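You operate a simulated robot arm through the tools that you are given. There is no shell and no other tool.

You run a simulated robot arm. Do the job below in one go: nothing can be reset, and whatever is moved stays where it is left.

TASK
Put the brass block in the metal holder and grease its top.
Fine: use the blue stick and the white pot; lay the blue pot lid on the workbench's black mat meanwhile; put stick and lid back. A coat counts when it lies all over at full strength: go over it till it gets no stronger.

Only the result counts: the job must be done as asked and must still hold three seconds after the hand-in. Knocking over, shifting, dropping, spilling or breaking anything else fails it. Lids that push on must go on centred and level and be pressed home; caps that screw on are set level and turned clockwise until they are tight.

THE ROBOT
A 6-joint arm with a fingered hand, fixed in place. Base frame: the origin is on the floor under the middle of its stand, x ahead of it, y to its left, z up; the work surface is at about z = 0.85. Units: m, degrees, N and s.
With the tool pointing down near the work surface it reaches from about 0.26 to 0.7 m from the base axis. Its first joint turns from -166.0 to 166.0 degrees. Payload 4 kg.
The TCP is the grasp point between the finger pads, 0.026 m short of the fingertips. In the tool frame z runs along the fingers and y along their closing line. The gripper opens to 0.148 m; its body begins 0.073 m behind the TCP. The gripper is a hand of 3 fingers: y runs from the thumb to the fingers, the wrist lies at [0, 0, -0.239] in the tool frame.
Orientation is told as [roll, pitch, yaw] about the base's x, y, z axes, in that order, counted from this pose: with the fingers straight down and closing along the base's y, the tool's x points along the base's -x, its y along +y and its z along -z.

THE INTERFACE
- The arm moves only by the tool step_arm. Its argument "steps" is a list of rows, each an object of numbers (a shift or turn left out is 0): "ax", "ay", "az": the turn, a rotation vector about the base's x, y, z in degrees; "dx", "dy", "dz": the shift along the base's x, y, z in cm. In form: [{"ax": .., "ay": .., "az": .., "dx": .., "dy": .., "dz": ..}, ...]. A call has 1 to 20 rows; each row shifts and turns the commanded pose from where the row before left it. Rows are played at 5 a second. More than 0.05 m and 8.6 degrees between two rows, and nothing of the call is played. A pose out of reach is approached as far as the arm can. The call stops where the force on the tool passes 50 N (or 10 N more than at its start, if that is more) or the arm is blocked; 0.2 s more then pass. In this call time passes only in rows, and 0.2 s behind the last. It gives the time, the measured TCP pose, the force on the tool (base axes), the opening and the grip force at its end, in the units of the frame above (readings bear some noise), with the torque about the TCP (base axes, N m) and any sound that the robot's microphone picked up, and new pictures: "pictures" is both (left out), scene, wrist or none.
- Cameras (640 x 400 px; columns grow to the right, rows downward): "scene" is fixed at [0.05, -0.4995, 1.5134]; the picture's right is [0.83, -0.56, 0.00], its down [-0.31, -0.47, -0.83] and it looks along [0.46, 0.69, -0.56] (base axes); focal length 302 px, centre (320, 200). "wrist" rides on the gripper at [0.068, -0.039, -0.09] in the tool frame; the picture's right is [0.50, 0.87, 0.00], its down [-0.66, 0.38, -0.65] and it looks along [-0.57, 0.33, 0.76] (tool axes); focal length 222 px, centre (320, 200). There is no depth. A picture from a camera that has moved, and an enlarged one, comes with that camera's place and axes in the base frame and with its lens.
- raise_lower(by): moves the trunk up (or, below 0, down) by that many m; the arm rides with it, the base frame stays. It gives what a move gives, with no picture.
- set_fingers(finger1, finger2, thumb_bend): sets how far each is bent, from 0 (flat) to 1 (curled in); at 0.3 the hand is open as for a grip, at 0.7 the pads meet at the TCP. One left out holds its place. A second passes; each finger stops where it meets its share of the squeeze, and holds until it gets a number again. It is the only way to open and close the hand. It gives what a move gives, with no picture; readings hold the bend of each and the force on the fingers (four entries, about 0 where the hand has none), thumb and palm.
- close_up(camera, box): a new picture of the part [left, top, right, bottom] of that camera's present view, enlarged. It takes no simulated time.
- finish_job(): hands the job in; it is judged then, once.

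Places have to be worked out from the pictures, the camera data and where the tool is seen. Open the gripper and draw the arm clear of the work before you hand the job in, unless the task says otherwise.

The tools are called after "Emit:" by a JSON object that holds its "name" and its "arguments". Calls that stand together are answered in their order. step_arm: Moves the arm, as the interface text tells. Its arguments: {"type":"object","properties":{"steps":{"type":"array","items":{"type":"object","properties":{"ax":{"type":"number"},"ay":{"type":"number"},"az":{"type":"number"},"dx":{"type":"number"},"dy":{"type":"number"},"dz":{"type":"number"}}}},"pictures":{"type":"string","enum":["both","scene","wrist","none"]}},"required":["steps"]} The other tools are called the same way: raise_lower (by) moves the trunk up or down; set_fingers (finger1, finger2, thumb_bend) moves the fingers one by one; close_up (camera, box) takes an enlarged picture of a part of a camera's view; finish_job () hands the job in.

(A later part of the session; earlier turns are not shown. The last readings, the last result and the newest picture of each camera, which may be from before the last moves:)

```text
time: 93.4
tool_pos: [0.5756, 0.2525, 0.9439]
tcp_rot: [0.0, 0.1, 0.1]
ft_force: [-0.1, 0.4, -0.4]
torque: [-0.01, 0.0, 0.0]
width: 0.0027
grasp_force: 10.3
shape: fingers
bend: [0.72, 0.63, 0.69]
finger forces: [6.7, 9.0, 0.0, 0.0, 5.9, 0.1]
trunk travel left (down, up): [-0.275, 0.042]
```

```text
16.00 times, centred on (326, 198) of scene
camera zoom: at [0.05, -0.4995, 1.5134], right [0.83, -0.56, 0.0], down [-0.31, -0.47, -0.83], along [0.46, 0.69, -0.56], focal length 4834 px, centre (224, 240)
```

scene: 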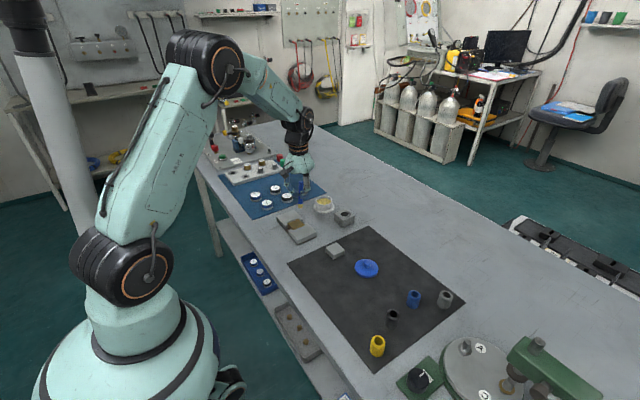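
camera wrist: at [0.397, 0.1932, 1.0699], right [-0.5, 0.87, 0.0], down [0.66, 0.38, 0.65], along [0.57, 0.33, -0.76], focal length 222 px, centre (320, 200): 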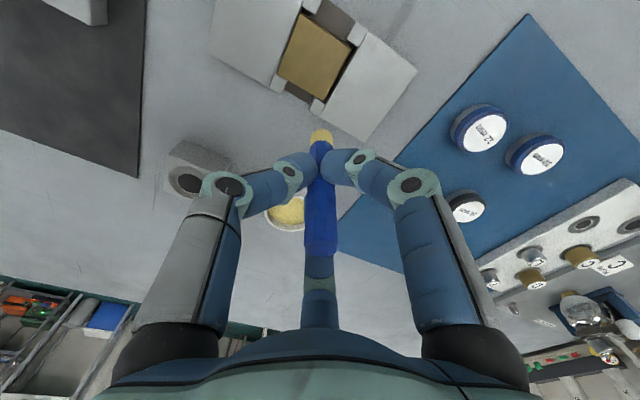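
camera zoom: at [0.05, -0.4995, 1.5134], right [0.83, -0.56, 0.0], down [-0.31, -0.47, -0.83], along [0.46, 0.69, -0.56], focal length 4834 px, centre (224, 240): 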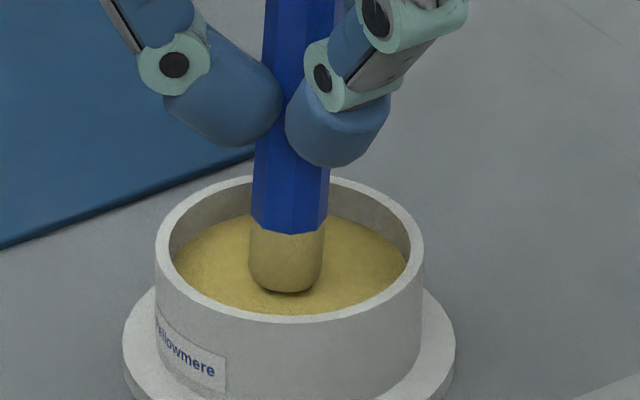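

Still slightly above it, with a shadow just under the tip. I'll go down in 0.7 mm steps.

Emit:
{"name": "step_arm", "arguments": {"steps": [{"dz": -0.07}], "pictures": "none"}}

Emit:
{"name": "step_arm", "arguments": {"steps": [{"dz": -0.07}], "pictures": "none"}}

Emit:
{"name": "step_arm", "arguments": {"steps": [{"dz": -0.07}, {"dz": 0}], "pictures": "none"}}

Emit:
{"name": "close_up", "arguments": {"camera": "scene", "box": [312, 185, 340, 210]}}

```text
time: 93.8
tool_pos: [0.576, 0.2526, 0.943]
tcp_rot: [0.1, 0.0, 0.0]
ft_force: [-0.3, -0.7, 0.2]
torque: [0.02, 0.01, 0.0]
width: 0.0029
grasp_force: 10.4
shape: fingers
bend: [0.72, 0.63, 0.69]
finger forces: [6.7, 9.1, 0.0, 0.1, 5.9, 0.0]
trunk travel left (down, up): [-0.275, 0.042]
```

```text
time: 94.2
tool_pos: [0.5764, 0.2536, 0.9417]
tcp_rot: [0.0, -0.1, 0.0]
ft_force: [-0.3, 0.2, 1.9]
torque: [-0.01, -0.03, 0.02]
width: 0.003
grasp_force: 11.5
shape: fingers
bend: [0.72, 0.63, 0.69]
finger forces: [7.0, 9.1, 0.0, 0.0, 6.1, 0.1]
trunk travel left (down, up): [-0.275, 0.042]
```

```text
time: 94.8
tool_pos: [0.575, 0.2537, 0.9412]
tcp_rot: [0.0, 0.0, 0.0]
ft_force: [-0.5, -1.0, 5.6]
torque: [-0.01, -0.03, 0.01]
width: 0.0026
grasp_force: 12.3
shape: fingers
bend: [0.72, 0.63, 0.69]
finger forces: [7.8, 9.4, 0.0, 0.1, 6.6, 0.0]
trunk travel left (down, up): [-0.275, 0.042]
```

```text
16.00 times, centred on (326, 198) of scene
camera zoom: at [0.05, -0.4995, 1.5134], right [0.83, -0.56, 0.0], down [-0.31, -0.47, -0.83], along [0.46, 0.69, -0.56], focal length 4834 px, centre (224, 240)
```

zoom: 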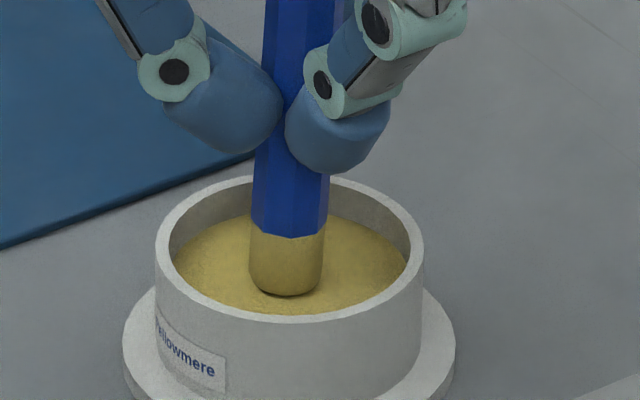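

The tip is loaded again. I'll lift and carry it back to the block's −x side at mid-y.

Emit:
{"name": "step_arm", "arguments": {"steps": [{"dz": 1.0}, {"dz": 3.0}, {"dx": -4.01, "dy": -1.26}, {"dx": -4.01, "dy": -1.26}, {"dx": -4.01, "dy": -1.26}, {"dx": -4.01, "dy": -1.27}, {"dz": -2.5}, {"dz": -1.2}], "pictures": "none"}}

Emit:
{"name": "step_arm", "arguments": {"steps": [{"dz": -0.1}, {"dz": -0.1}], "pictures": "none"}}

Emit:
{"name": "step_arm", "arguments": {"steps": [{"dz": -0.05}], "pictures": "none"}}

Emit:
{"name": "close_up", "arguments": {"camera": "wrist", "box": [240, 60, 400, 170]}}

```text
time: 96.6
tool_pos: [0.4142, 0.2033, 0.9437]
tcp_rot: [0.0, -0.1, 0.0]
ft_force: [-0.1, 0.3, 0.8]
torque: [0.0, -0.02, -0.01]
width: 0.0025
grasp_force: 11.2
shape: fingers
bend: [0.72, 0.63, 0.69]
finger forces: [6.8, 9.2, 0.1, 0.0, 5.9, 0.0]
trunk travel left (down, up): [-0.275, 0.042]
```

```text
time: 97.2
tool_pos: [0.4146, 0.2038, 0.9418]
tcp_rot: [0.0, 0.0, 0.0]
ft_force: [-0.4, -0.1, -0.7]
torque: [-0.01, -0.02, 0.02]
width: 0.0026
grasp_force: 10.9
shape: fingers
bend: [0.72, 0.63, 0.69]
finger forces: [6.9, 9.3, 0.0, 0.0, 5.9, 0.1]
trunk travel left (down, up): [-0.275, 0.042]
```

```text
time: 97.6
tool_pos: [0.4134, 0.2029, 0.941]
tcp_rot: [0.0, 0.0, 0.0]
ft_force: [-0.4, 0.0, -0.9]
torque: [0.01, 0.01, 0.0]
width: 0.0027
grasp_force: 11.1
shape: fingers
bend: [0.72, 0.63, 0.69]
finger forces: [6.8, 9.2, 0.0, 0.1, 5.9, 0.0]
trunk travel left (down, up): [-0.275, 0.042]
```

```text
3.64 times, centred on (320, 115) of wrist
camera zoom: at [0.3477, 0.1645, 1.0312], right [-0.5, 0.87, 0.0], down [0.66, 0.38, 0.65], along [0.57, 0.33, -0.76], focal length 808 px, centre (320, 509)
```

zoom: 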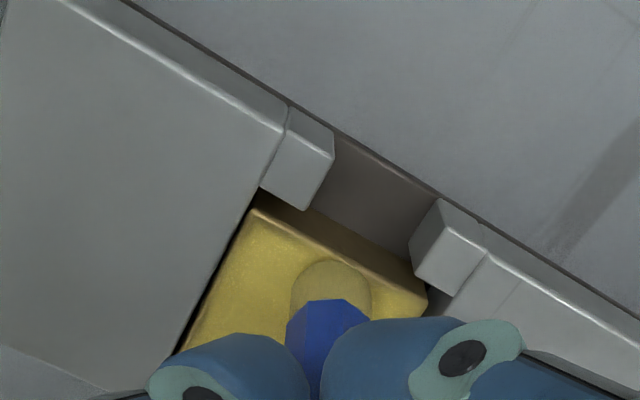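

Emit:
{"name": "step_arm", "arguments": {"steps": [{"dz": -0.04}], "pictures": "none"}}

Emit:
{"name": "step_arm", "arguments": {"steps": [{"dz": -0.04}], "pictures": "none"}}

Emit:
{"name": "step_arm", "arguments": {"steps": [{"dz": -0.04}], "pictures": "none"}}

```text
time: 98.0
tool_pos: [0.4142, 0.2038, 0.9409]
tcp_rot: [0.0, -0.1, 0.0]
ft_force: [-1.1, -0.4, 0.2]
torque: [0.03, -0.02, 0.01]
width: 0.0029
grasp_force: 11.1
shape: fingers
bend: [0.72, 0.63, 0.69]
finger forces: [6.8, 9.2, 0.0, 0.1, 5.9, 0.0]
trunk travel left (down, up): [-0.275, 0.042]
```

```text
time: 98.4
tool_pos: [0.414, 0.2029, 0.9406]
tcp_rot: [0.0, -0.1, 0.1]
ft_force: [-0.6, -0.2, 3.5]
torque: [-0.01, 0.02, 0.0]
width: 0.0026
grasp_force: 10.9
shape: fingers
bend: [0.72, 0.63, 0.69]
finger forces: [7.0, 9.2, 0.0, 0.0, 6.2, 0.1]
trunk travel left (down, up): [-0.275, 0.042]
```

```text
time: 98.8
tool_pos: [0.4145, 0.2033, 0.9403]
tcp_rot: [0.0, -0.1, 0.0]
ft_force: [0.3, 0.2, 5.7]
torque: [-0.02, 0.0, -0.02]
width: 0.0026
grasp_force: 11.5
shape: fingers
bend: [0.72, 0.63, 0.69]
finger forces: [7.5, 9.2, 0.1, 0.0, 6.5, 0.1]
trunk travel left (down, up): [-0.275, 0.042]
```

Contact is at about 0.940. I'll ease to roughly 2 N and stroke along x, starting in the middle and moving toward +y.

Emit:
{"name": "step_arm", "arguments": {"steps": [{"dz": 0.04}, {"dx": 0.3}, {"dx": 0.3}, {"dx": 0.3}, {"dx": 0.3}, {"dx": 0.3}, {"dx": 0.3}, {"dx": 0.3}, {"dx": 0.3}, {"dy": 0.2}, {"dy": 0.2}, {"dx": -0.3}, {"dx": -0.3}, {"dx": -0.3}, {"dx": -0.3}, {"dx": -0.3}, {"dx": -0.3}, {"dx": -0.3}, {"dx": -0.3}], "pictures": "none"}}

Emit:
{"name": "close_up", "arguments": {"camera": "scene", "box": [280, 205, 312, 238]}}

Emit:
{"name": "close_up", "arguments": {"camera": "wrist", "box": [240, 60, 400, 170]}}

```text
time: 102.8
tool_pos: [0.414, 0.2063, 0.9406]
tcp_rot: [0.0, -0.1, 0.0]
ft_force: [0.9, -0.1, 3.1]
torque: [0.01, -0.07, -0.01]
width: 0.0026
grasp_force: 11.4
shape: fingers
bend: [0.72, 0.63, 0.69]
finger forces: [6.5, 9.9, 0.1, 0.1, 6.2, 0.1]
trunk travel left (down, up): [-0.275, 0.042]
```

```text
12.12 times, centred on (296, 222) of scene
camera zoom: at [0.05, -0.4995, 1.5134], right [0.83, -0.56, 0.0], down [-0.31, -0.47, -0.83], along [0.46, 0.69, -0.56], focal length 3662 px, centre (611, -61)
```

zoom: 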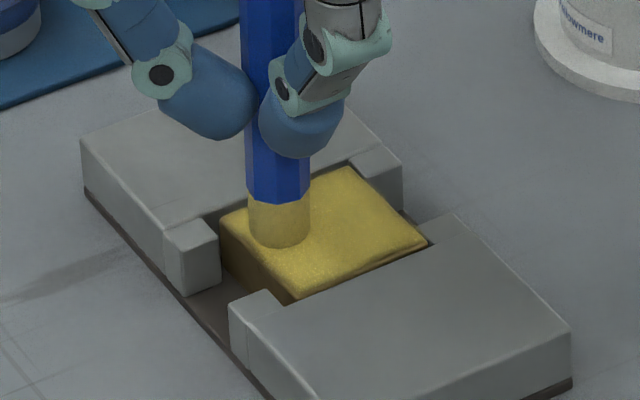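

```text
3.64 times, centred on (320, 115) of wrist
camera zoom: at [0.3478, 0.1683, 1.0298], right [-0.5, 0.87, 0.0], down [0.65, 0.38, 0.65], along [0.57, 0.33, -0.76], focal length 808 px, centre (320, 509)
```

zoom: 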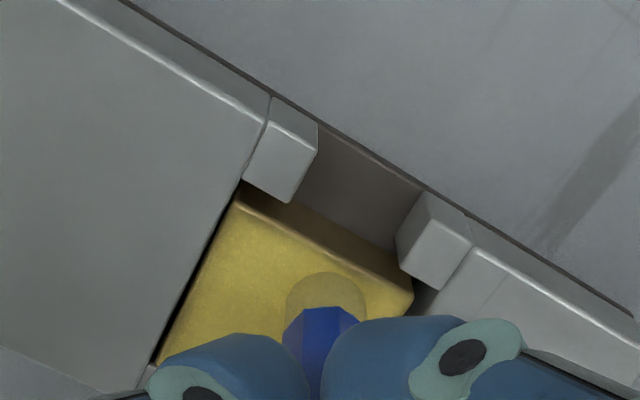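

Emit:
{"name": "step_arm", "arguments": {"steps": [{"dy": 0.2, "dz": 0.01}, {"dy": 0.2}, {"dx": 0.3}, {"dx": 0.3}, {"dx": 0.3}, {"dx": 0.3}, {"dx": 0.3}, {"dx": 0.3}, {"dx": 0.3}, {"dx": 0.3}, {"dy": 0.2}, {"dy": 0.2}, {"dx": -0.3}, {"dx": -0.3}, {"dx": -0.3}, {"dx": -0.3}, {"dx": -0.3}, {"dx": -0.3}, {"dx": -0.3}, {"dx": -0.3}], "pictures": "none"}}

Emit:
{"name": "step_arm", "arguments": {"steps": [{"dy": -0.3}, {"dy": -0.3}, {"dy": -0.3}, {"dy": -0.3}, {"dy": -0.2}, {"dy": -0.2}, {"dx": 0.3}, {"dx": 0.3}, {"dx": 0.3}, {"dx": 0.3}, {"dx": 0.3}, {"dx": 0.3}, {"dx": 0.3}, {"dx": 0.3}], "pictures": "none"}}

Emit:
{"name": "close_up", "arguments": {"camera": "scene", "box": [280, 205, 312, 238]}}

Emit:
{"name": "close_up", "arguments": {"camera": "wrist", "box": [240, 60, 400, 170]}}

```text
time: 107.0
tool_pos: [0.4135, 0.2138, 0.943]
tcp_rot: [0.0, -0.2, 0.0]
ft_force: [-0.1, -0.7, -1.2]
torque: [-0.01, 0.02, -0.01]
width: 0.0029
grasp_force: 11.0
shape: fingers
bend: [0.72, 0.63, 0.69]
finger forces: [6.6, 9.4, 0.0, 0.0, 6.1, 0.0]
trunk travel left (down, up): [-0.275, 0.042]
```

```text
time: 110.0
tool_pos: [0.4389, 0.2002, 0.9406]
tcp_rot: [0.0, 0.0, 0.0]
ft_force: [0.2, 1.1, 0.7]
torque: [0.01, 0.03, -0.01]
width: 0.0025
grasp_force: 11.5
shape: fingers
bend: [0.72, 0.63, 0.69]
finger forces: [7.3, 9.3, 0.0, 0.1, 6.0, 0.0]
trunk travel left (down, up): [-0.275, 0.042]
```

```text
12.12 times, centred on (296, 222) of scene
camera zoom: at [0.05, -0.4995, 1.5134], right [0.83, -0.56, 0.0], down [-0.31, -0.47, -0.83], along [0.46, 0.69, -0.56], focal length 3662 px, centre (611, -61)
```

zoom: 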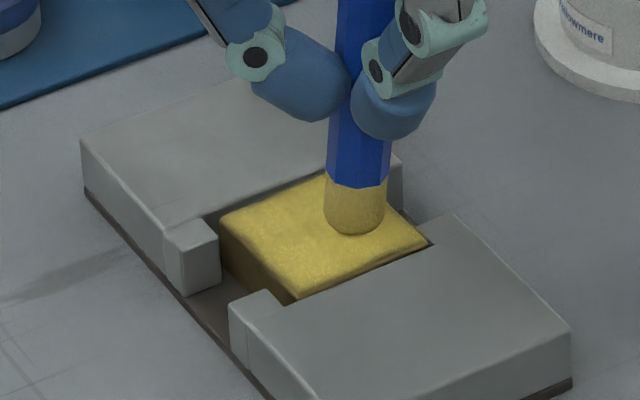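

```text
3.64 times, centred on (320, 115) of wrist
camera zoom: at [0.3717, 0.1608, 1.0303], right [-0.5, 0.87, 0.0], down [0.66, 0.38, 0.65], along [0.57, 0.33, -0.76], focal length 808 px, centre (320, 509)
```

zoom: 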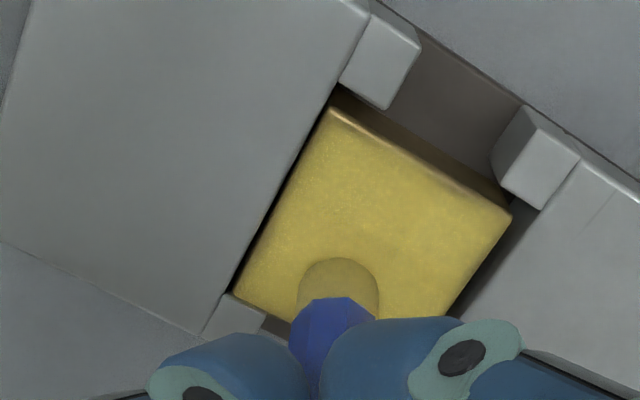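

The coat now looks full and even. I'll finish this pass on the −y side.

Emit:
{"name": "step_arm", "arguments": {"steps": [{"dy": -0.2, "dz": -0.01}, {"dy": -0.2}, {"dx": -0.3}, {"dx": -0.3}, {"dx": -0.3}, {"dx": -0.3}, {"dx": -0.3}, {"dx": -0.3}, {"dx": -0.3}, {"dx": -0.3}, {"dy": -0.2}, {"dy": -0.2}, {"dx": 0.3}, {"dx": 0.3}, {"dx": 0.3}, {"dx": 0.3}, {"dx": 0.3}, {"dx": 0.3}, {"dx": 0.3}, {"dx": 0.3}], "pictures": "none"}}

Emit:
{"name": "step_arm", "arguments": {"steps": [{"dz": 1.5}, {"dz": 2.3}, {"dx": 1.3, "dy": 1.8}, {"dx": 1.3, "dy": 2.2}], "pictures": "none"}}

Emit:
{"name": "close_up", "arguments": {"camera": "wrist", "box": [276, 14, 356, 104]}}

Emit:
{"name": "close_up", "arguments": {"camera": "scene", "box": [288, 216, 304, 231]}}

```text
time: 114.2
tool_pos: [0.4379, 0.1922, 0.9408]
tcp_rot: [0.0, 0.1, 0.0]
ft_force: [-1.1, 0.6, 2.8]
torque: [0.0, 0.09, -0.02]
width: 0.0023
grasp_force: 11.5
shape: fingers
bend: [0.72, 0.63, 0.69]
finger forces: [8.7, 9.2, 0.1, 0.0, 6.4, 0.1]
trunk travel left (down, up): [-0.275, 0.042]
```

```text
time: 115.2
tool_pos: [0.4644, 0.2318, 0.9779]
tcp_rot: [0.0, 0.0, 0.0]
ft_force: [0.0, 0.2, -1.0]
torque: [0.0, 0.0, 0.02]
width: 0.0026
grasp_force: 10.5
shape: fingers
bend: [0.72, 0.63, 0.69]
finger forces: [6.9, 9.3, 0.1, 0.0, 6.0, 0.1]
trunk travel left (down, up): [-0.275, 0.042]
```

```text
4.44 times, centred on (316, 59) of wrist
camera zoom: at [0.3976, 0.1933, 1.0668], right [-0.5, 0.87, 0.0], down [0.66, 0.38, 0.65], along [0.57, 0.33, -0.76], focal length 987 px, centre (338, 827)
```

zoom: 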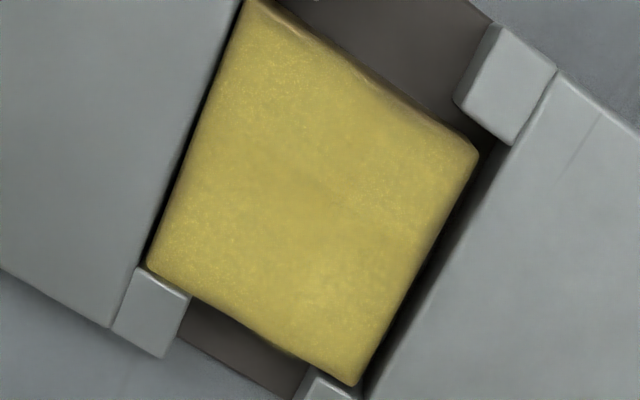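

```text
16.00 times, centred on (296, 224) of scene
camera zoom: at [0.05, -0.4995, 1.5134], right [0.83, -0.56, 0.0], down [-0.31, -0.47, -0.83], along [0.46, 0.69, -0.56], focal length 4834 px, centre (704, -176)
```

zoom: 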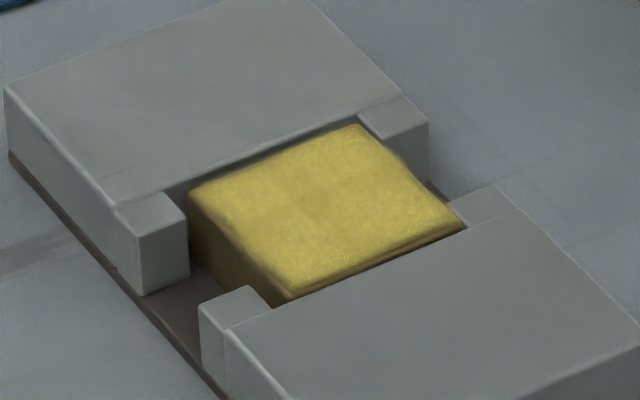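

A second full pass produced no visible change from the first, so the coat is at full strength edge to edge. Now I'll return the stick, moving above its stand.

Emit:
{"name": "step_arm", "arguments": {"steps": [{"dz": 1.2}, {"dx": 3.03, "dy": -2.15}, {"dx": 3.03, "dy": -2.15}, {"dx": 3.03, "dy": -2.15}, {"dx": 3.03, "dy": -2.15}]}}

Emit:
{"name": "close_up", "arguments": {"camera": "wrist", "box": [240, 50, 400, 160]}}

Emit:
{"name": "close_up", "arguments": {"camera": "scene", "box": [320, 165, 370, 225]}}

```text
time: 116.4
tool_pos: [0.5888, 0.147, 0.9932]
tcp_rot: [-0.1, 0.1, 0.0]
ft_force: [0.5, 0.5, -0.3]
torque: [0.05, 0.01, 0.05]
width: 0.0027
grasp_force: 10.4
shape: fingers
bend: [0.72, 0.63, 0.69]
finger forces: [6.9, 9.2, 0.0, 0.0, 5.9, 0.0]
trunk travel left (down, up): [-0.275, 0.042]
camera wrist: at [0.5213, 0.1073, 1.0813], right [-0.5, 0.87, 0.0], down [0.66, 0.38, 0.65], along [0.57, 0.33, -0.76], focal length 222 px, centre (320, 200)
```

scene: 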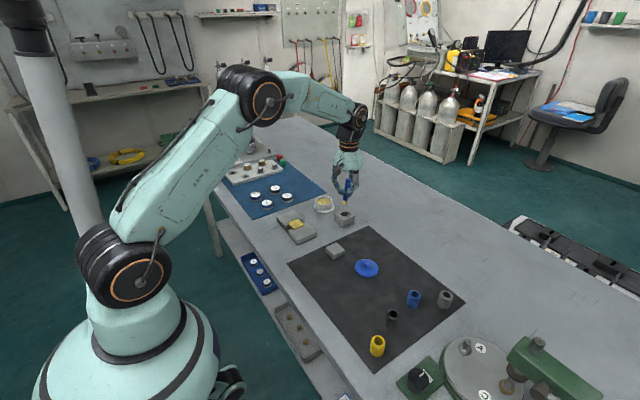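
wrist: 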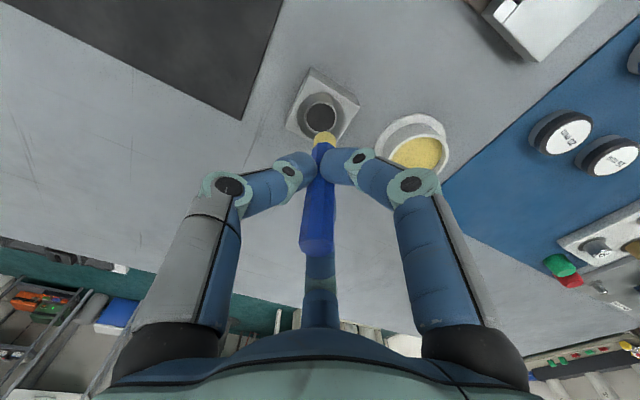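

```text
3.64 times, centred on (320, 105) of wrist
camera zoom: at [0.5213, 0.1073, 1.0813], right [-0.5, 0.87, 0.0], down [0.66, 0.38, 0.65], along [0.57, 0.33, -0.76], focal length 808 px, centre (320, 546)
```

zoom: 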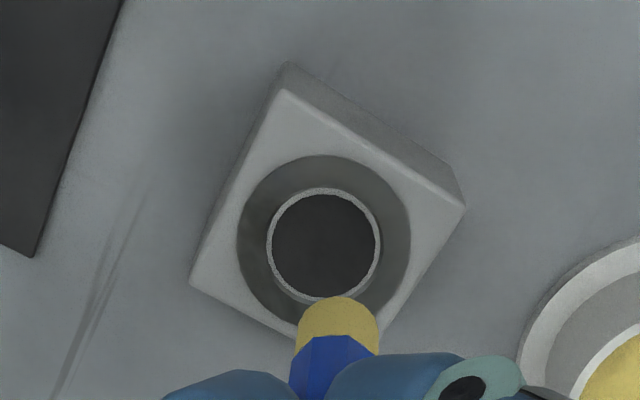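

```text
6.67 times, centred on (345, 195) of scene
camera zoom: at [0.05, -0.4995, 1.5134], right [0.83, -0.56, 0.0], down [-0.31, -0.47, -0.83], along [0.46, 0.69, -0.56], focal length 2014 px, centre (153, 233)
```

zoom: 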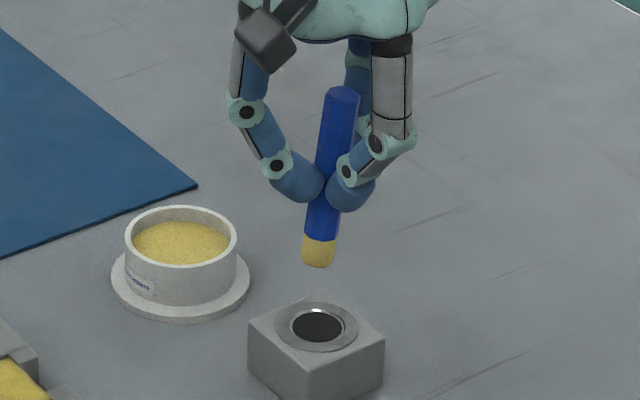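

The stick has swung about 7° in the grip, with the tip toward +y. I'll tilt the hand to bring the stick back to vertical before inserting it.

Emit:
{"name": "step_arm", "arguments": {"steps": [{"ax": -3.5}, {"ax": -3.5}, {"dz": 0}]}}

Emit:
{"name": "close_up", "arguments": {"camera": "wrist", "box": [240, 50, 400, 160]}}

Emit:
{"name": "close_up", "arguments": {"camera": "scene", "box": [320, 165, 370, 225]}}

```text
time: 117.2
tool_pos: [0.5856, 0.1454, 0.9918]
tcp_rot: [-6.9, 0.1, 0.0]
ft_force: [-1.2, 0.5, -0.5]
torque: [-0.02, 0.0, -0.01]
width: 0.0024
grasp_force: 10.7
shape: fingers
bend: [0.72, 0.63, 0.69]
finger forces: [6.8, 9.2, 0.1, 0.0, 5.9, 0.0]
trunk travel left (down, up): [-0.275, 0.042]
camera wrist: at [0.5194, 0.1186, 1.0848], right [-0.5, 0.86, -0.11], down [0.66, 0.46, 0.6], along [0.57, 0.23, -0.79], focal length 222 px, centre (320, 200)
```

scene: 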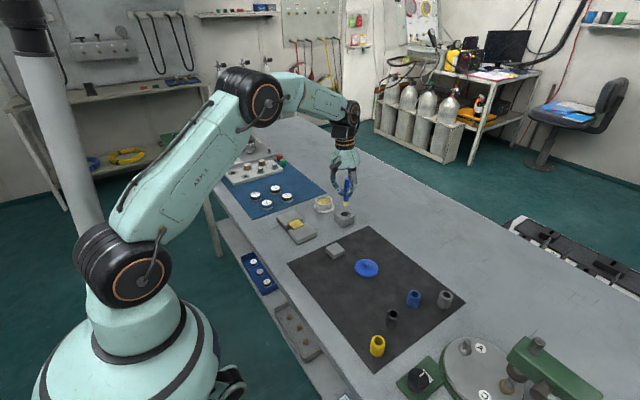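
wrist: 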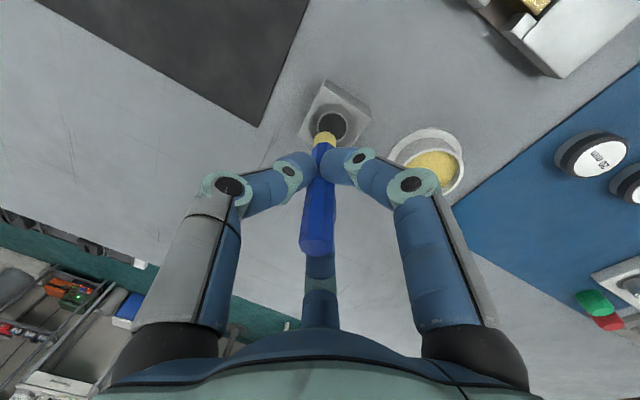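

```text
3.64 times, centred on (320, 105) of wrist
camera zoom: at [0.5194, 0.1186, 1.0848], right [-0.5, 0.86, -0.11], down [0.66, 0.46, 0.6], along [0.57, 0.23, -0.79], focal length 808 px, centre (320, 546)
```

zoom: 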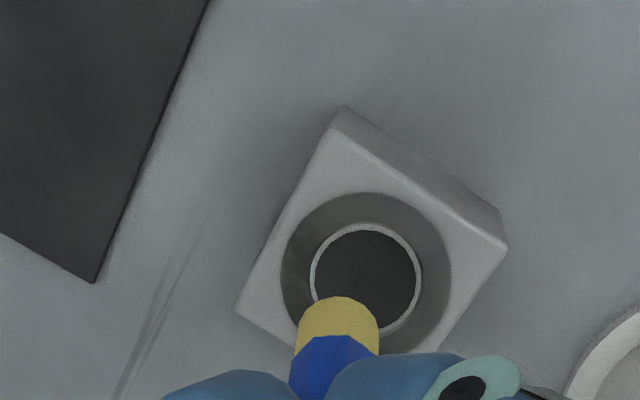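

```text
6.67 times, centred on (345, 195) of scene
camera zoom: at [0.05, -0.4995, 1.5134], right [0.83, -0.56, 0.0], down [-0.31, -0.47, -0.83], along [0.46, 0.69, -0.56], focal length 2014 px, centre (153, 233)
```

zoom: 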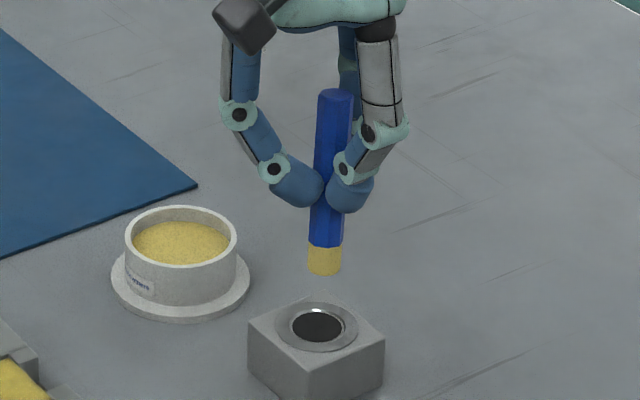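

The stick is vertical again, but its tip is about 4 mm short of the hole centre in y. I'll correct that and lower it to just above the stand.

Emit:
{"name": "step_arm", "arguments": {"steps": [{"dx": -0.06, "dy": 0.42}, {"dz": -1.5}, {"dz": -1.3}], "pictures": "none"}}

Emit:
{"name": "close_up", "arguments": {"camera": "wrist", "box": [240, 60, 400, 170]}}

Emit:
{"name": "close_up", "arguments": {"camera": "scene", "box": [325, 180, 365, 220]}}

```text
time: 118.0
tool_pos: [0.5855, 0.1478, 0.962]
tcp_rot: [-7.0, 0.0, 0.0]
ft_force: [-0.1, 0.0, -0.3]
torque: [-0.02, -0.02, 0.0]
width: 0.0027
grasp_force: 10.9
shape: fingers
bend: [0.72, 0.63, 0.69]
finger forces: [6.9, 9.1, 0.1, 0.0, 5.9, 0.0]
trunk travel left (down, up): [-0.275, 0.042]
```

```text
3.64 times, centred on (320, 115) of wrist
camera zoom: at [0.5188, 0.1223, 1.0553], right [-0.5, 0.86, -0.11], down [0.66, 0.45, 0.6], along [0.57, 0.23, -0.79], focal length 808 px, centre (320, 509)
```

zoom: 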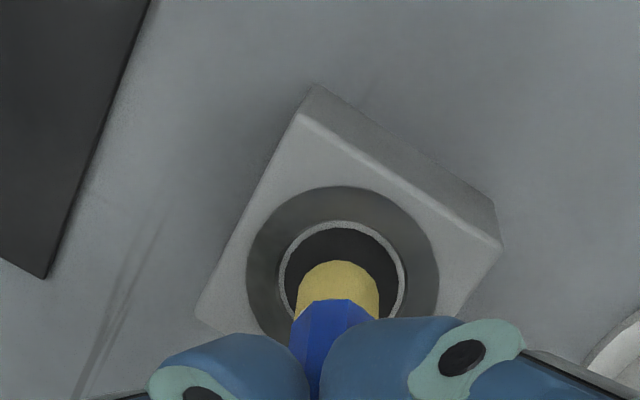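

```text
10.00 times, centred on (345, 200) of scene
camera zoom: at [0.05, -0.4995, 1.5134], right [0.83, -0.56, 0.0], down [-0.31, -0.47, -0.83], along [0.46, 0.69, -0.56], focal length 3021 px, centre (70, 200)
```

zoom: 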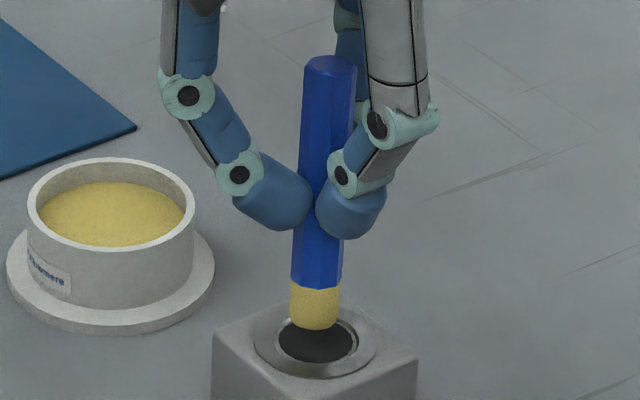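

The tip is within about 2 mm of the hole centre, and the hole has 4–5 mm clearance. I'll make a last small correction and insert slowly.

Emit:
{"name": "step_arm", "arguments": {"steps": [{"dx": 0.1, "dy": 0.14}, {"dz": -0.7}, {"dz": -0.7}, {"dz": -0.6}], "pictures": "none"}}

Emit:
{"name": "close_up", "arguments": {"camera": "scene", "box": [325, 180, 365, 220]}}

Emit:
{"name": "close_up", "arguments": {"camera": "wrist", "box": [240, 70, 400, 180]}}

```text
time: 119.0
tool_pos: [0.5862, 0.1514, 0.942]
tcp_rot: [-7.0, 0.0, 0.0]
ft_force: [0.5, -0.8, -0.2]
torque: [-0.03, -0.01, 0.0]
width: 0.0028
grasp_force: 10.6
shape: fingers
bend: [0.72, 0.63, 0.69]
finger forces: [6.8, 9.1, 0.0, 0.0, 6.0, 0.1]
trunk travel left (down, up): [-0.275, 0.042]
```

```text
10.00 times, centred on (345, 200) of scene
camera zoom: at [0.05, -0.4995, 1.5134], right [0.83, -0.56, 0.0], down [-0.31, -0.47, -0.83], along [0.46, 0.69, -0.56], focal length 3021 px, centre (70, 200)
```

zoom: 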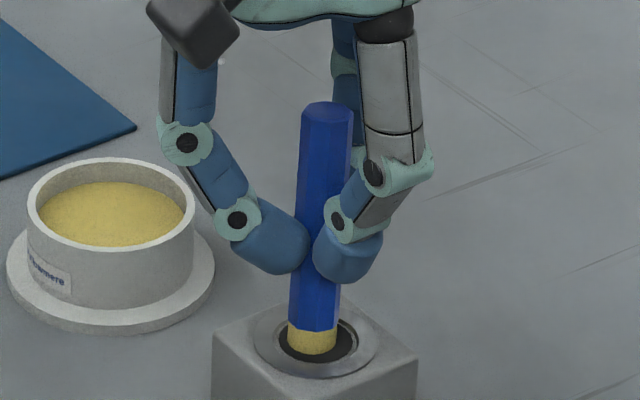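

```text
3.64 times, centred on (320, 125) of wrist
camera zoom: at [0.5196, 0.1236, 1.0362], right [-0.5, 0.86, -0.11], down [0.66, 0.45, 0.6], along [0.57, 0.23, -0.79], focal length 808 px, centre (320, 473)
```

zoom: 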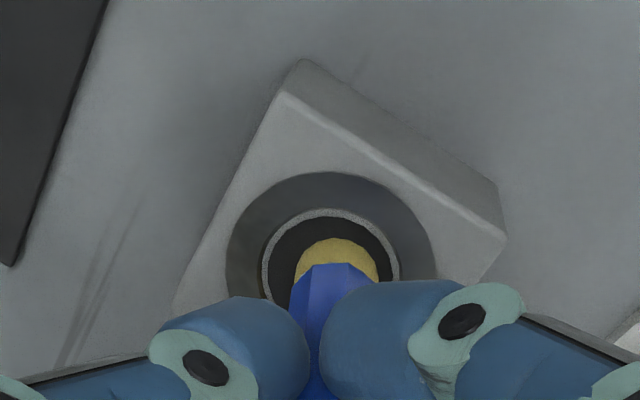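

The tip has entered the hole with no contact force. I'll continue down toward the bottom.

Emit:
{"name": "step_arm", "arguments": {"steps": [{"dz": -0.5}, {"dz": -0.4}, {"dz": -0.3}], "pictures": "none"}}

Emit:
{"name": "step_arm", "arguments": {"steps": [{"dz": -0.15}], "pictures": "none"}}

Emit:
{"name": "step_arm", "arguments": {"steps": [{"dz": -0.1}], "pictures": "none"}}

Emit:
{"name": "close_up", "arguments": {"camera": "scene", "box": [325, 180, 365, 220]}}

```text
time: 119.8
tool_pos: [0.5861, 0.1519, 0.9309]
tcp_rot: [-7.0, -0.1, 0.0]
ft_force: [-0.1, -0.8, -0.8]
torque: [0.0, 0.0, -0.01]
width: 0.0027
grasp_force: 10.8
shape: fingers
bend: [0.72, 0.63, 0.69]
finger forces: [6.7, 9.1, 0.1, 0.0, 5.9, 0.0]
trunk travel left (down, up): [-0.275, 0.042]
```

```text
time: 120.2
tool_pos: [0.586, 0.1501, 0.9291]
tcp_rot: [-7.1, 0.0, 0.1]
ft_force: [0.0, 0.7, 0.4]
torque: [-0.03, -0.01, 0.01]
width: 0.0023
grasp_force: 11.4
shape: fingers
bend: [0.72, 0.63, 0.69]
finger forces: [6.8, 9.1, 0.1, 0.0, 5.8, 0.0]
trunk travel left (down, up): [-0.275, 0.042]
```

```text
time: 120.6
tool_pos: [0.5863, 0.151, 0.9285]
tcp_rot: [-7.0, 0.0, -0.1]
ft_force: [-0.6, 0.2, -0.4]
torque: [-0.04, -0.02, 0.02]
width: 0.0024
grasp_force: 10.6
shape: fingers
bend: [0.72, 0.63, 0.69]
finger forces: [6.8, 9.2, 0.0, 0.0, 6.0, 0.0]
trunk travel left (down, up): [-0.275, 0.042]
```

```text
10.00 times, centred on (345, 200) of scene
camera zoom: at [0.05, -0.4995, 1.5134], right [0.83, -0.56, 0.0], down [-0.31, -0.47, -0.83], along [0.46, 0.69, -0.56], focal length 3021 px, centre (70, 200)
```

zoom: 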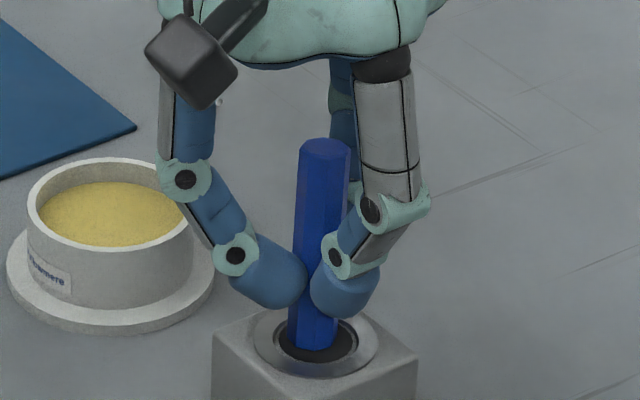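

Emit:
{"name": "step_arm", "arguments": {"steps": [{"dz": -0.1}], "pictures": "none"}}

Emit:
{"name": "step_arm", "arguments": {"steps": [{"dz": -0.1}], "pictures": "none"}}

Emit:
{"name": "step_arm", "arguments": {"steps": [{"dz": -0.1}], "pictures": "none"}}

```text
time: 121.0
tool_pos: [0.5864, 0.1505, 0.9269]
tcp_rot: [-7.1, 0.0, 0.1]
ft_force: [-0.2, -0.4, 0.4]
torque: [-0.02, 0.02, 0.0]
width: 0.0025
grasp_force: 10.8
shape: fingers
bend: [0.72, 0.63, 0.69]
finger forces: [6.8, 9.1, 0.0, 0.1, 5.9, 0.1]
trunk travel left (down, up): [-0.275, 0.042]
```

```text
time: 121.4
tool_pos: [0.5869, 0.1509, 0.9265]
tcp_rot: [-7.0, 0.0, 0.0]
ft_force: [-0.3, -1.0, -0.6]
torque: [-0.04, 0.0, -0.01]
width: 0.0027
grasp_force: 10.2
shape: fingers
bend: [0.72, 0.63, 0.69]
finger forces: [6.7, 9.0, 0.0, 0.1, 5.9, 0.0]
trunk travel left (down, up): [-0.275, 0.042]
```

```text
time: 121.8
tool_pos: [0.5858, 0.1498, 0.9256]
tcp_rot: [-7.0, 0.0, -0.1]
ft_force: [0.1, 0.4, 0.3]
torque: [0.04, -0.04, 0.0]
width: 0.0024
grasp_force: 10.6
shape: fingers
bend: [0.72, 0.63, 0.69]
finger forces: [6.8, 9.2, 0.0, 0.0, 5.9, 0.0]
trunk travel left (down, up): [-0.275, 0.042]
```

Emit:
{"name": "step_arm", "arguments": {"steps": [{"dz": -0.1}], "pictures": "none"}}

Emit:
{"name": "step_arm", "arguments": {"steps": [{"dz": -0.1}], "pictures": "none"}}

Emit:
{"name": "close_up", "arguments": {"camera": "scene", "box": [325, 185, 365, 220]}}

Emit:
{"name": "close_up", "arguments": {"camera": "wrist", "box": [240, 80, 400, 190]}}

```text
time: 122.2
tool_pos: [0.586, 0.1502, 0.925]
tcp_rot: [-7.0, 0.1, 0.1]
ft_force: [-0.2, 0.9, 0.2]
torque: [0.03, 0.0, 0.0]
width: 0.0027
grasp_force: 11.0
shape: fingers
bend: [0.72, 0.63, 0.69]
finger forces: [6.9, 9.1, 0.0, 0.0, 5.8, 0.1]
trunk travel left (down, up): [-0.275, 0.042]
```

```text
time: 122.6
tool_pos: [0.5865, 0.1494, 0.9227]
tcp_rot: [-7.0, 0.0, 0.0]
ft_force: [0.2, -0.5, 0.1]
torque: [-0.02, 0.0, 0.03]
width: 0.0025
grasp_force: 10.8
shape: fingers
bend: [0.72, 0.63, 0.69]
finger forces: [6.9, 9.0, 0.0, 0.0, 5.9, 0.0]
trunk travel left (down, up): [-0.275, 0.042]
```

```text
11.43 times, centred on (345, 202) of scene
camera zoom: at [0.05, -0.4995, 1.5134], right [0.83, -0.56, 0.0], down [-0.31, -0.47, -0.83], along [0.46, 0.69, -0.56], focal length 3453 px, centre (34, 171)
```

zoom: 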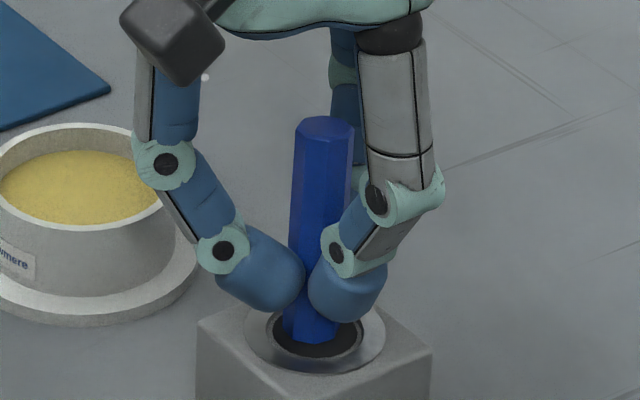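

```text
3.64 times, centred on (320, 135) of wrist
camera zoom: at [0.5188, 0.1229, 1.0167], right [-0.5, 0.86, -0.11], down [0.66, 0.45, 0.6], along [0.57, 0.23, -0.79], focal length 808 px, centre (320, 436)
```

zoom: 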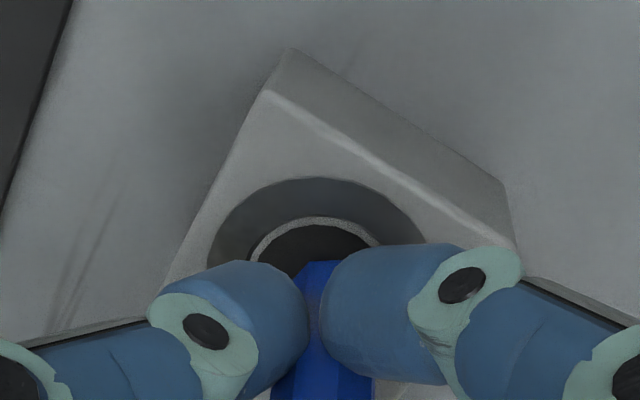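

The stick still stands about 5 mm higher than at first, because it slipped up in the grip during the first dip. The fingertips are still about 9 mm above the stand, so I'll lower further in 1 mm steps until it touches bottom.

Emit:
{"name": "step_arm", "arguments": {"steps": [{"dz": -0.1}, {"dz": -0.1}], "pictures": "none"}}

Emit:
{"name": "step_arm", "arguments": {"steps": [{"dz": -0.1}], "pictures": "none"}}

Emit:
{"name": "step_arm", "arguments": {"steps": [{"dz": -0.1}], "pictures": "none"}}

Emit:
{"name": "close_up", "arguments": {"camera": "scene", "box": [325, 185, 365, 220]}}

```text
time: 123.2
tool_pos: [0.5863, 0.1511, 0.9226]
tcp_rot: [-7.0, -0.3, 0.0]
ft_force: [-1.1, -2.0, 7.0]
torque: [-0.01, 0.01, 0.0]
width: 0.0021
grasp_force: 12.0
shape: fingers
bend: [0.72, 0.63, 0.69]
finger forces: [7.8, 9.2, 0.1, 0.0, 7.4, 0.0]
trunk travel left (down, up): [-0.275, 0.042]
```

```text
time: 123.6
tool_pos: [0.5862, 0.15, 0.9214]
tcp_rot: [-7.0, -0.2, -0.1]
ft_force: [-0.3, -0.5, 13.2]
torque: [-0.06, 0.01, 0.01]
width: 0.0025
grasp_force: 12.9
shape: fingers
bend: [0.72, 0.63, 0.69]
finger forces: [8.5, 9.6, 0.1, 0.1, 8.6, 0.0]
trunk travel left (down, up): [-0.275, 0.042]
```

```text
time: 124.0
tool_pos: [0.5849, 0.1497, 0.9215]
tcp_rot: [-7.0, -0.2, -0.1]
ft_force: [0.0, -0.8, 17.3]
torque: [-0.04, -0.02, -0.02]
width: 0.002
grasp_force: 14.7
shape: fingers
bend: [0.73, 0.63, 0.69]
finger forces: [9.5, 10.3, 0.0, 0.0, 9.9, 0.0]
trunk travel left (down, up): [-0.275, 0.042]
```

```text
11.43 times, centred on (345, 202) of scene
camera zoom: at [0.05, -0.4995, 1.5134], right [0.83, -0.56, 0.0], down [-0.31, -0.47, -0.83], along [0.46, 0.69, -0.56], focal length 3453 px, centre (34, 171)
```

zoom: 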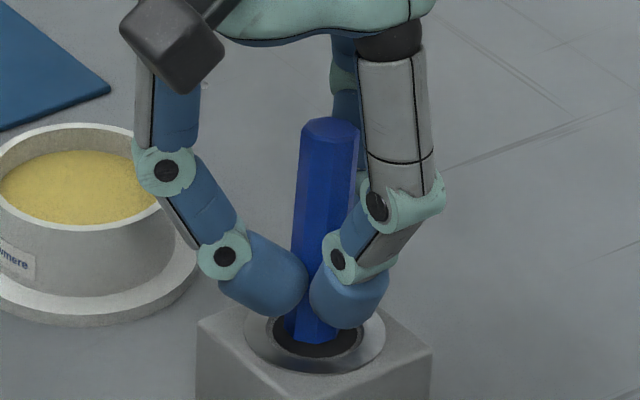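

The stick has touched bottom (17 N). I'll relieve the pressure and release it.

Emit:
{"name": "step_arm", "arguments": {"steps": [{"dz": 0.2}], "pictures": "none"}}

Emit:
{"name": "set_fingers", "arguments": {"finger1": 0.64, "finger2": 0.6, "thumb_bend": 0.63}}

Emit:
{"name": "close_up", "arguments": {"camera": "scene", "box": [325, 185, 365, 220]}}

Emit:
{"name": "close_up", "arguments": {"camera": "wrist", "box": [220, 80, 420, 220]}}

```text
time: 124.4
tool_pos: [0.5857, 0.1499, 0.9216]
tcp_rot: [-6.9, 0.0, 0.0]
ft_force: [0.1, -0.8, 10.0]
torque: [0.01, -0.03, -0.02]
width: 0.0023
grasp_force: 13.2
shape: fingers
bend: [0.73, 0.63, 0.69]
finger forces: [8.3, 10.3, 0.1, 0.1, 8.5, 0.1]
trunk travel left (down, up): [-0.275, 0.042]
```

```text
time: 125.4
tool_pos: [0.586, 0.1504, 0.9214]
tcp_rot: [-7.0, 0.0, 0.0]
ft_force: [-0.7, -1.5, 0.7]
torque: [0.01, 0.0, -0.01]
width: 0.0181
grasp_force: 0.1
shape: fingers
bend: [0.64, 0.6, 0.63]
finger forces: [0.1, 0.0, 0.1, 0.1, 0.0, 0.0]
trunk travel left (down, up): [-0.275, 0.042]
```

```text
11.43 times, centred on (345, 202) of scene
camera zoom: at [0.05, -0.4995, 1.5134], right [0.83, -0.56, 0.0], down [-0.31, -0.47, -0.83], along [0.46, 0.69, -0.56], focal length 3453 px, centre (34, 171)
```

zoom: 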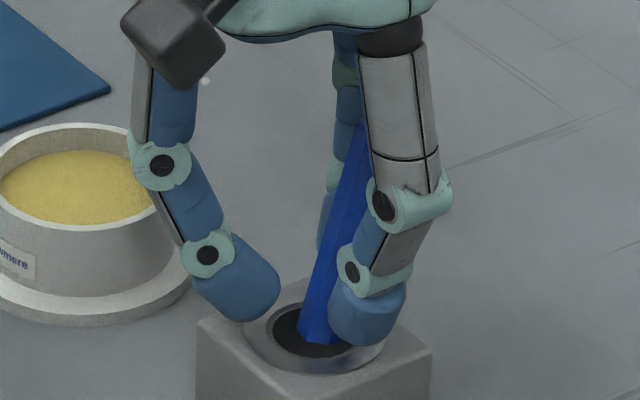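

```text
2.86 times, centred on (320, 150) of wrist
camera zoom: at [0.5195, 0.1234, 1.0151], right [-0.5, 0.86, -0.11], down [0.66, 0.45, 0.6], along [0.57, 0.23, -0.79], focal length 635 px, centre (320, 343)
```

zoom: 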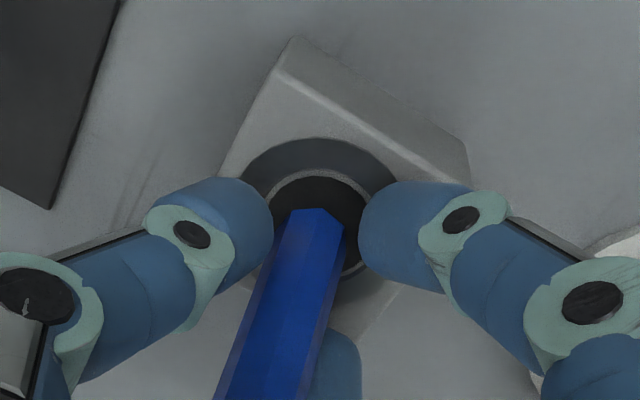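

The stick is in its hole but leans by more than 10°. I'll turn the hand back to vertical around it, centre on the hole and close evenly to stand it upright.

Emit:
{"name": "step_arm", "arguments": {"steps": [{"ax": 3.5, "dx": -0.06, "dy": -0.27}, {"ax": 3.5, "dx": -0.06, "dy": -0.27}, {"dz": 0}], "pictures": "none"}}

Emit:
{"name": "close_up", "arguments": {"camera": "scene", "box": [325, 180, 365, 220]}}

Emit:
{"name": "close_up", "arguments": {"camera": "wrist", "box": [220, 80, 420, 220]}}

```text
time: 126.2
tool_pos: [0.585, 0.1448, 0.9222]
tcp_rot: [0.0, -0.1, 0.1]
ft_force: [0.2, 0.1, -0.1]
torque: [0.02, 0.01, 0.02]
width: 0.0178
grasp_force: 0.0
shape: fingers
bend: [0.64, 0.6, 0.63]
finger forces: [0.1, 0.0, 0.0, 0.0, 0.0, 0.1]
trunk travel left (down, up): [-0.275, 0.042]
```

```text
10.00 times, centred on (345, 200) of scene
camera zoom: at [0.05, -0.4995, 1.5134], right [0.83, -0.56, 0.0], down [-0.31, -0.47, -0.83], along [0.46, 0.69, -0.56], focal length 3021 px, centre (70, 200)
```

zoom: 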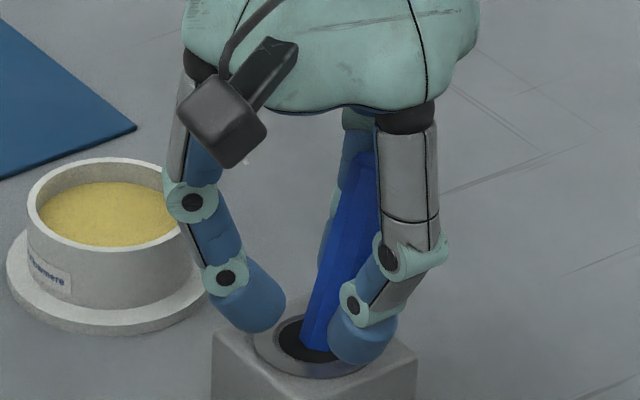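

```text
2.86 times, centred on (320, 150) of wrist
camera zoom: at [0.5178, 0.107, 1.0113], right [-0.5, 0.87, 0.0], down [0.65, 0.38, 0.65], along [0.57, 0.33, -0.76], focal length 635 px, centre (320, 343)
```

zoom: 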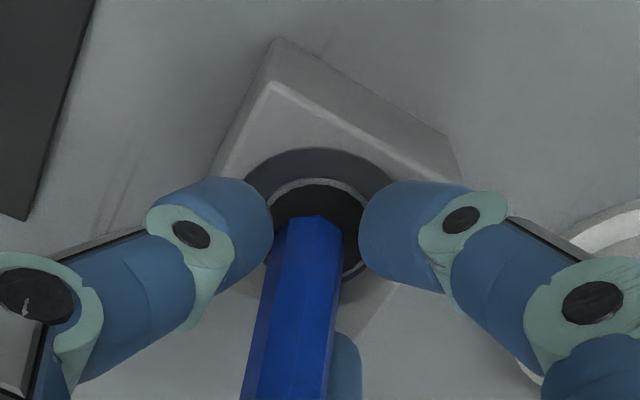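

The hand is vertical and centred on the hole. I'll close gently to take hold of the stick again and see how it aligns.

Emit:
{"name": "set_fingers", "arguments": {"finger1": 0.7, "finger2": 0.7, "thumb_bend": 0.7}}

Emit:
{"name": "close_up", "arguments": {"camera": "scene", "box": [325, 180, 365, 220]}}

Emit:
{"name": "close_up", "arguments": {"camera": "wrist", "box": [220, 80, 420, 220]}}

```text
time: 127.2
tool_pos: [0.5851, 0.1455, 0.9222]
tcp_rot: [0.0, -0.1, -0.1]
ft_force: [0.1, 0.9, 0.1]
torque: [0.0, 0.0, 0.0]
width: 0.0041
grasp_force: 5.1
shape: fingers
bend: [0.69, 0.64, 0.68]
finger forces: [0.8, 4.9, 0.0, 0.0, 4.4, 0.1]
trunk travel left (down, up): [-0.275, 0.042]
```

```text
10.00 times, centred on (345, 200) of scene
camera zoom: at [0.05, -0.4995, 1.5134], right [0.83, -0.56, 0.0], down [-0.31, -0.47, -0.83], along [0.46, 0.69, -0.56], focal length 3021 px, centre (70, 200)
```

zoom: 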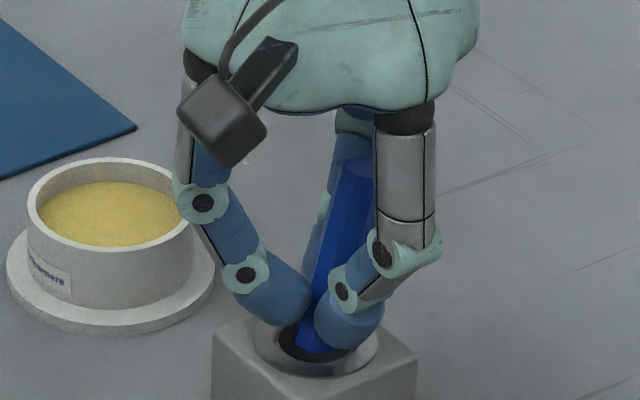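

```text
2.86 times, centred on (320, 150) of wrist
camera zoom: at [0.5178, 0.107, 1.0113], right [-0.5, 0.87, 0.0], down [0.66, 0.38, 0.65], along [0.57, 0.33, -0.76], focal length 635 px, centre (320, 343)
```

zoom: 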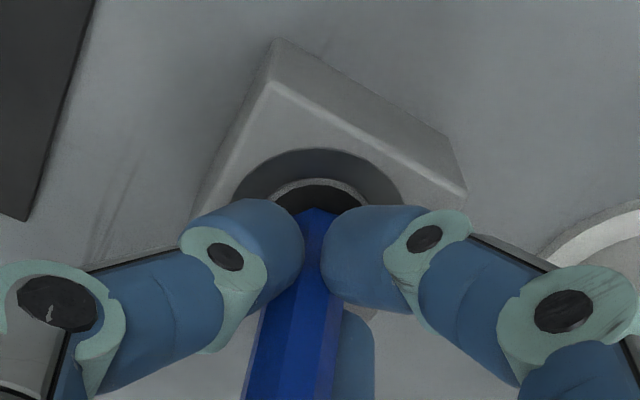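

The stick is held but leans about 10° toward +x, with its foot against the −x side of the hole. I'll open wide, rise so the fingers act near the top of the stick, and gently close there to push it upright.

Emit:
{"name": "set_fingers", "arguments": {"finger1": 0.5, "finger2": 0.5, "thumb_bend": 0.5}}

Emit:
{"name": "close_up", "arguments": {"camera": "scene", "box": [325, 180, 365, 220]}}

Emit:
{"name": "close_up", "arguments": {"camera": "wrist", "box": [220, 80, 420, 220]}}

```text
time: 128.2
tool_pos: [0.5841, 0.1451, 0.9215]
tcp_rot: [-0.1, 0.0, -0.1]
ft_force: [0.6, -0.2, 0.1]
torque: [-0.04, 0.02, 0.0]
width: 0.0614
grasp_force: 0.1
shape: fingers
bend: [0.5, 0.5, 0.5]
finger forces: [0.0, 0.0, 0.1, 0.1, 0.0, 0.0]
trunk travel left (down, up): [-0.275, 0.042]
```

```text
10.00 times, centred on (345, 200) of scene
camera zoom: at [0.05, -0.4995, 1.5134], right [0.83, -0.56, 0.0], down [-0.31, -0.47, -0.83], along [0.46, 0.69, -0.56], focal length 3021 px, centre (70, 200)
```

zoom: 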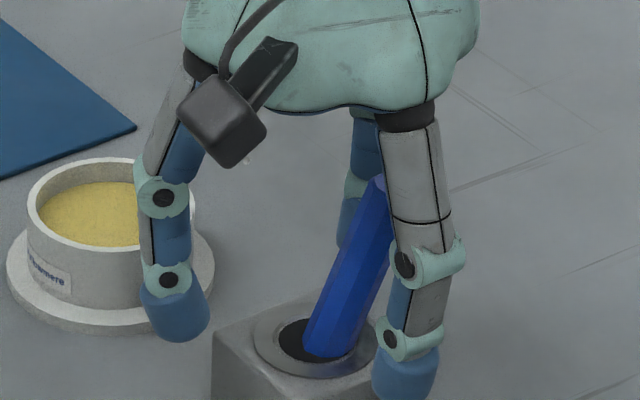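

```text
2.86 times, centred on (320, 150) of wrist
camera zoom: at [0.5177, 0.107, 1.0114], right [-0.5, 0.87, 0.0], down [0.66, 0.38, 0.65], along [0.57, 0.33, -0.76], focal length 635 px, centre (320, 343)
```

zoom: 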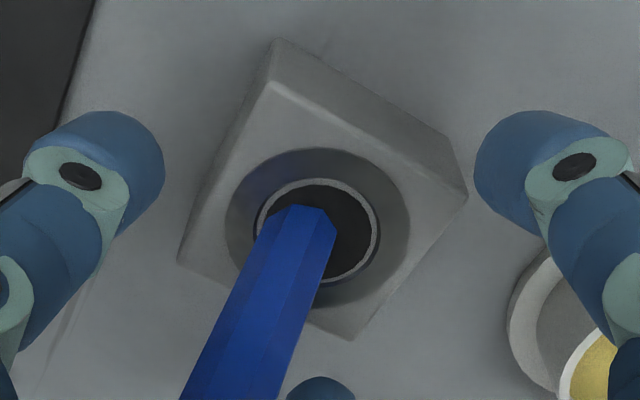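

It now leans to its limit, about 20° toward +x/−y, passing between thumb and finger2. I'll raise the hand and shift it over the leaning upper end, so the fingers can cage it.

Emit:
{"name": "step_arm", "arguments": {"steps": [{"dz": 1.5}, {"dz": 1.5}, {"dz": 1.3}], "pictures": "none"}}

Emit:
{"name": "close_up", "arguments": {"camera": "scene", "box": [325, 175, 370, 220]}}

Emit:
{"name": "close_up", "arguments": {"camera": "wrist", "box": [200, 70, 440, 230]}}

```text
time: 129.0
tool_pos: [0.5851, 0.1462, 0.9658]
tcp_rot: [0.0, 0.0, 0.1]
ft_force: [0.6, -0.7, -0.1]
torque: [-0.03, 0.01, -0.01]
width: 0.0614
grasp_force: 0.1
shape: fingers
bend: [0.5, 0.5, 0.5]
finger forces: [0.0, 0.1, 0.0, 0.0, 0.0, 0.0]
trunk travel left (down, up): [-0.275, 0.042]
```

```text
8.89 times, centred on (348, 198) of scene
camera zoom: at [0.05, -0.4995, 1.5134], right [0.83, -0.56, 0.0], down [-0.31, -0.47, -0.83], along [0.46, 0.69, -0.56], focal length 2686 px, centre (76, 222)
```

zoom: 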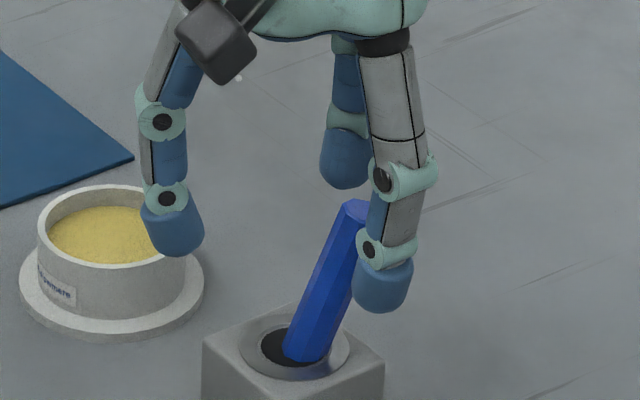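

```text
2.50 times, centred on (320, 150) of wrist
camera zoom: at [0.5185, 0.107, 1.0541], right [-0.5, 0.87, 0.0], down [0.66, 0.38, 0.65], along [0.57, 0.33, -0.76], focal length 555 px, centre (320, 325)
```

zoom: 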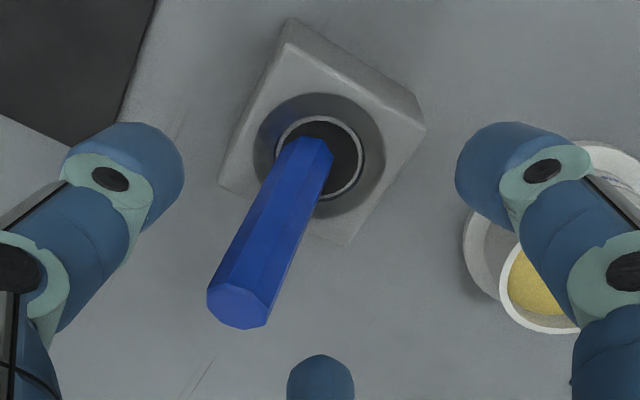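

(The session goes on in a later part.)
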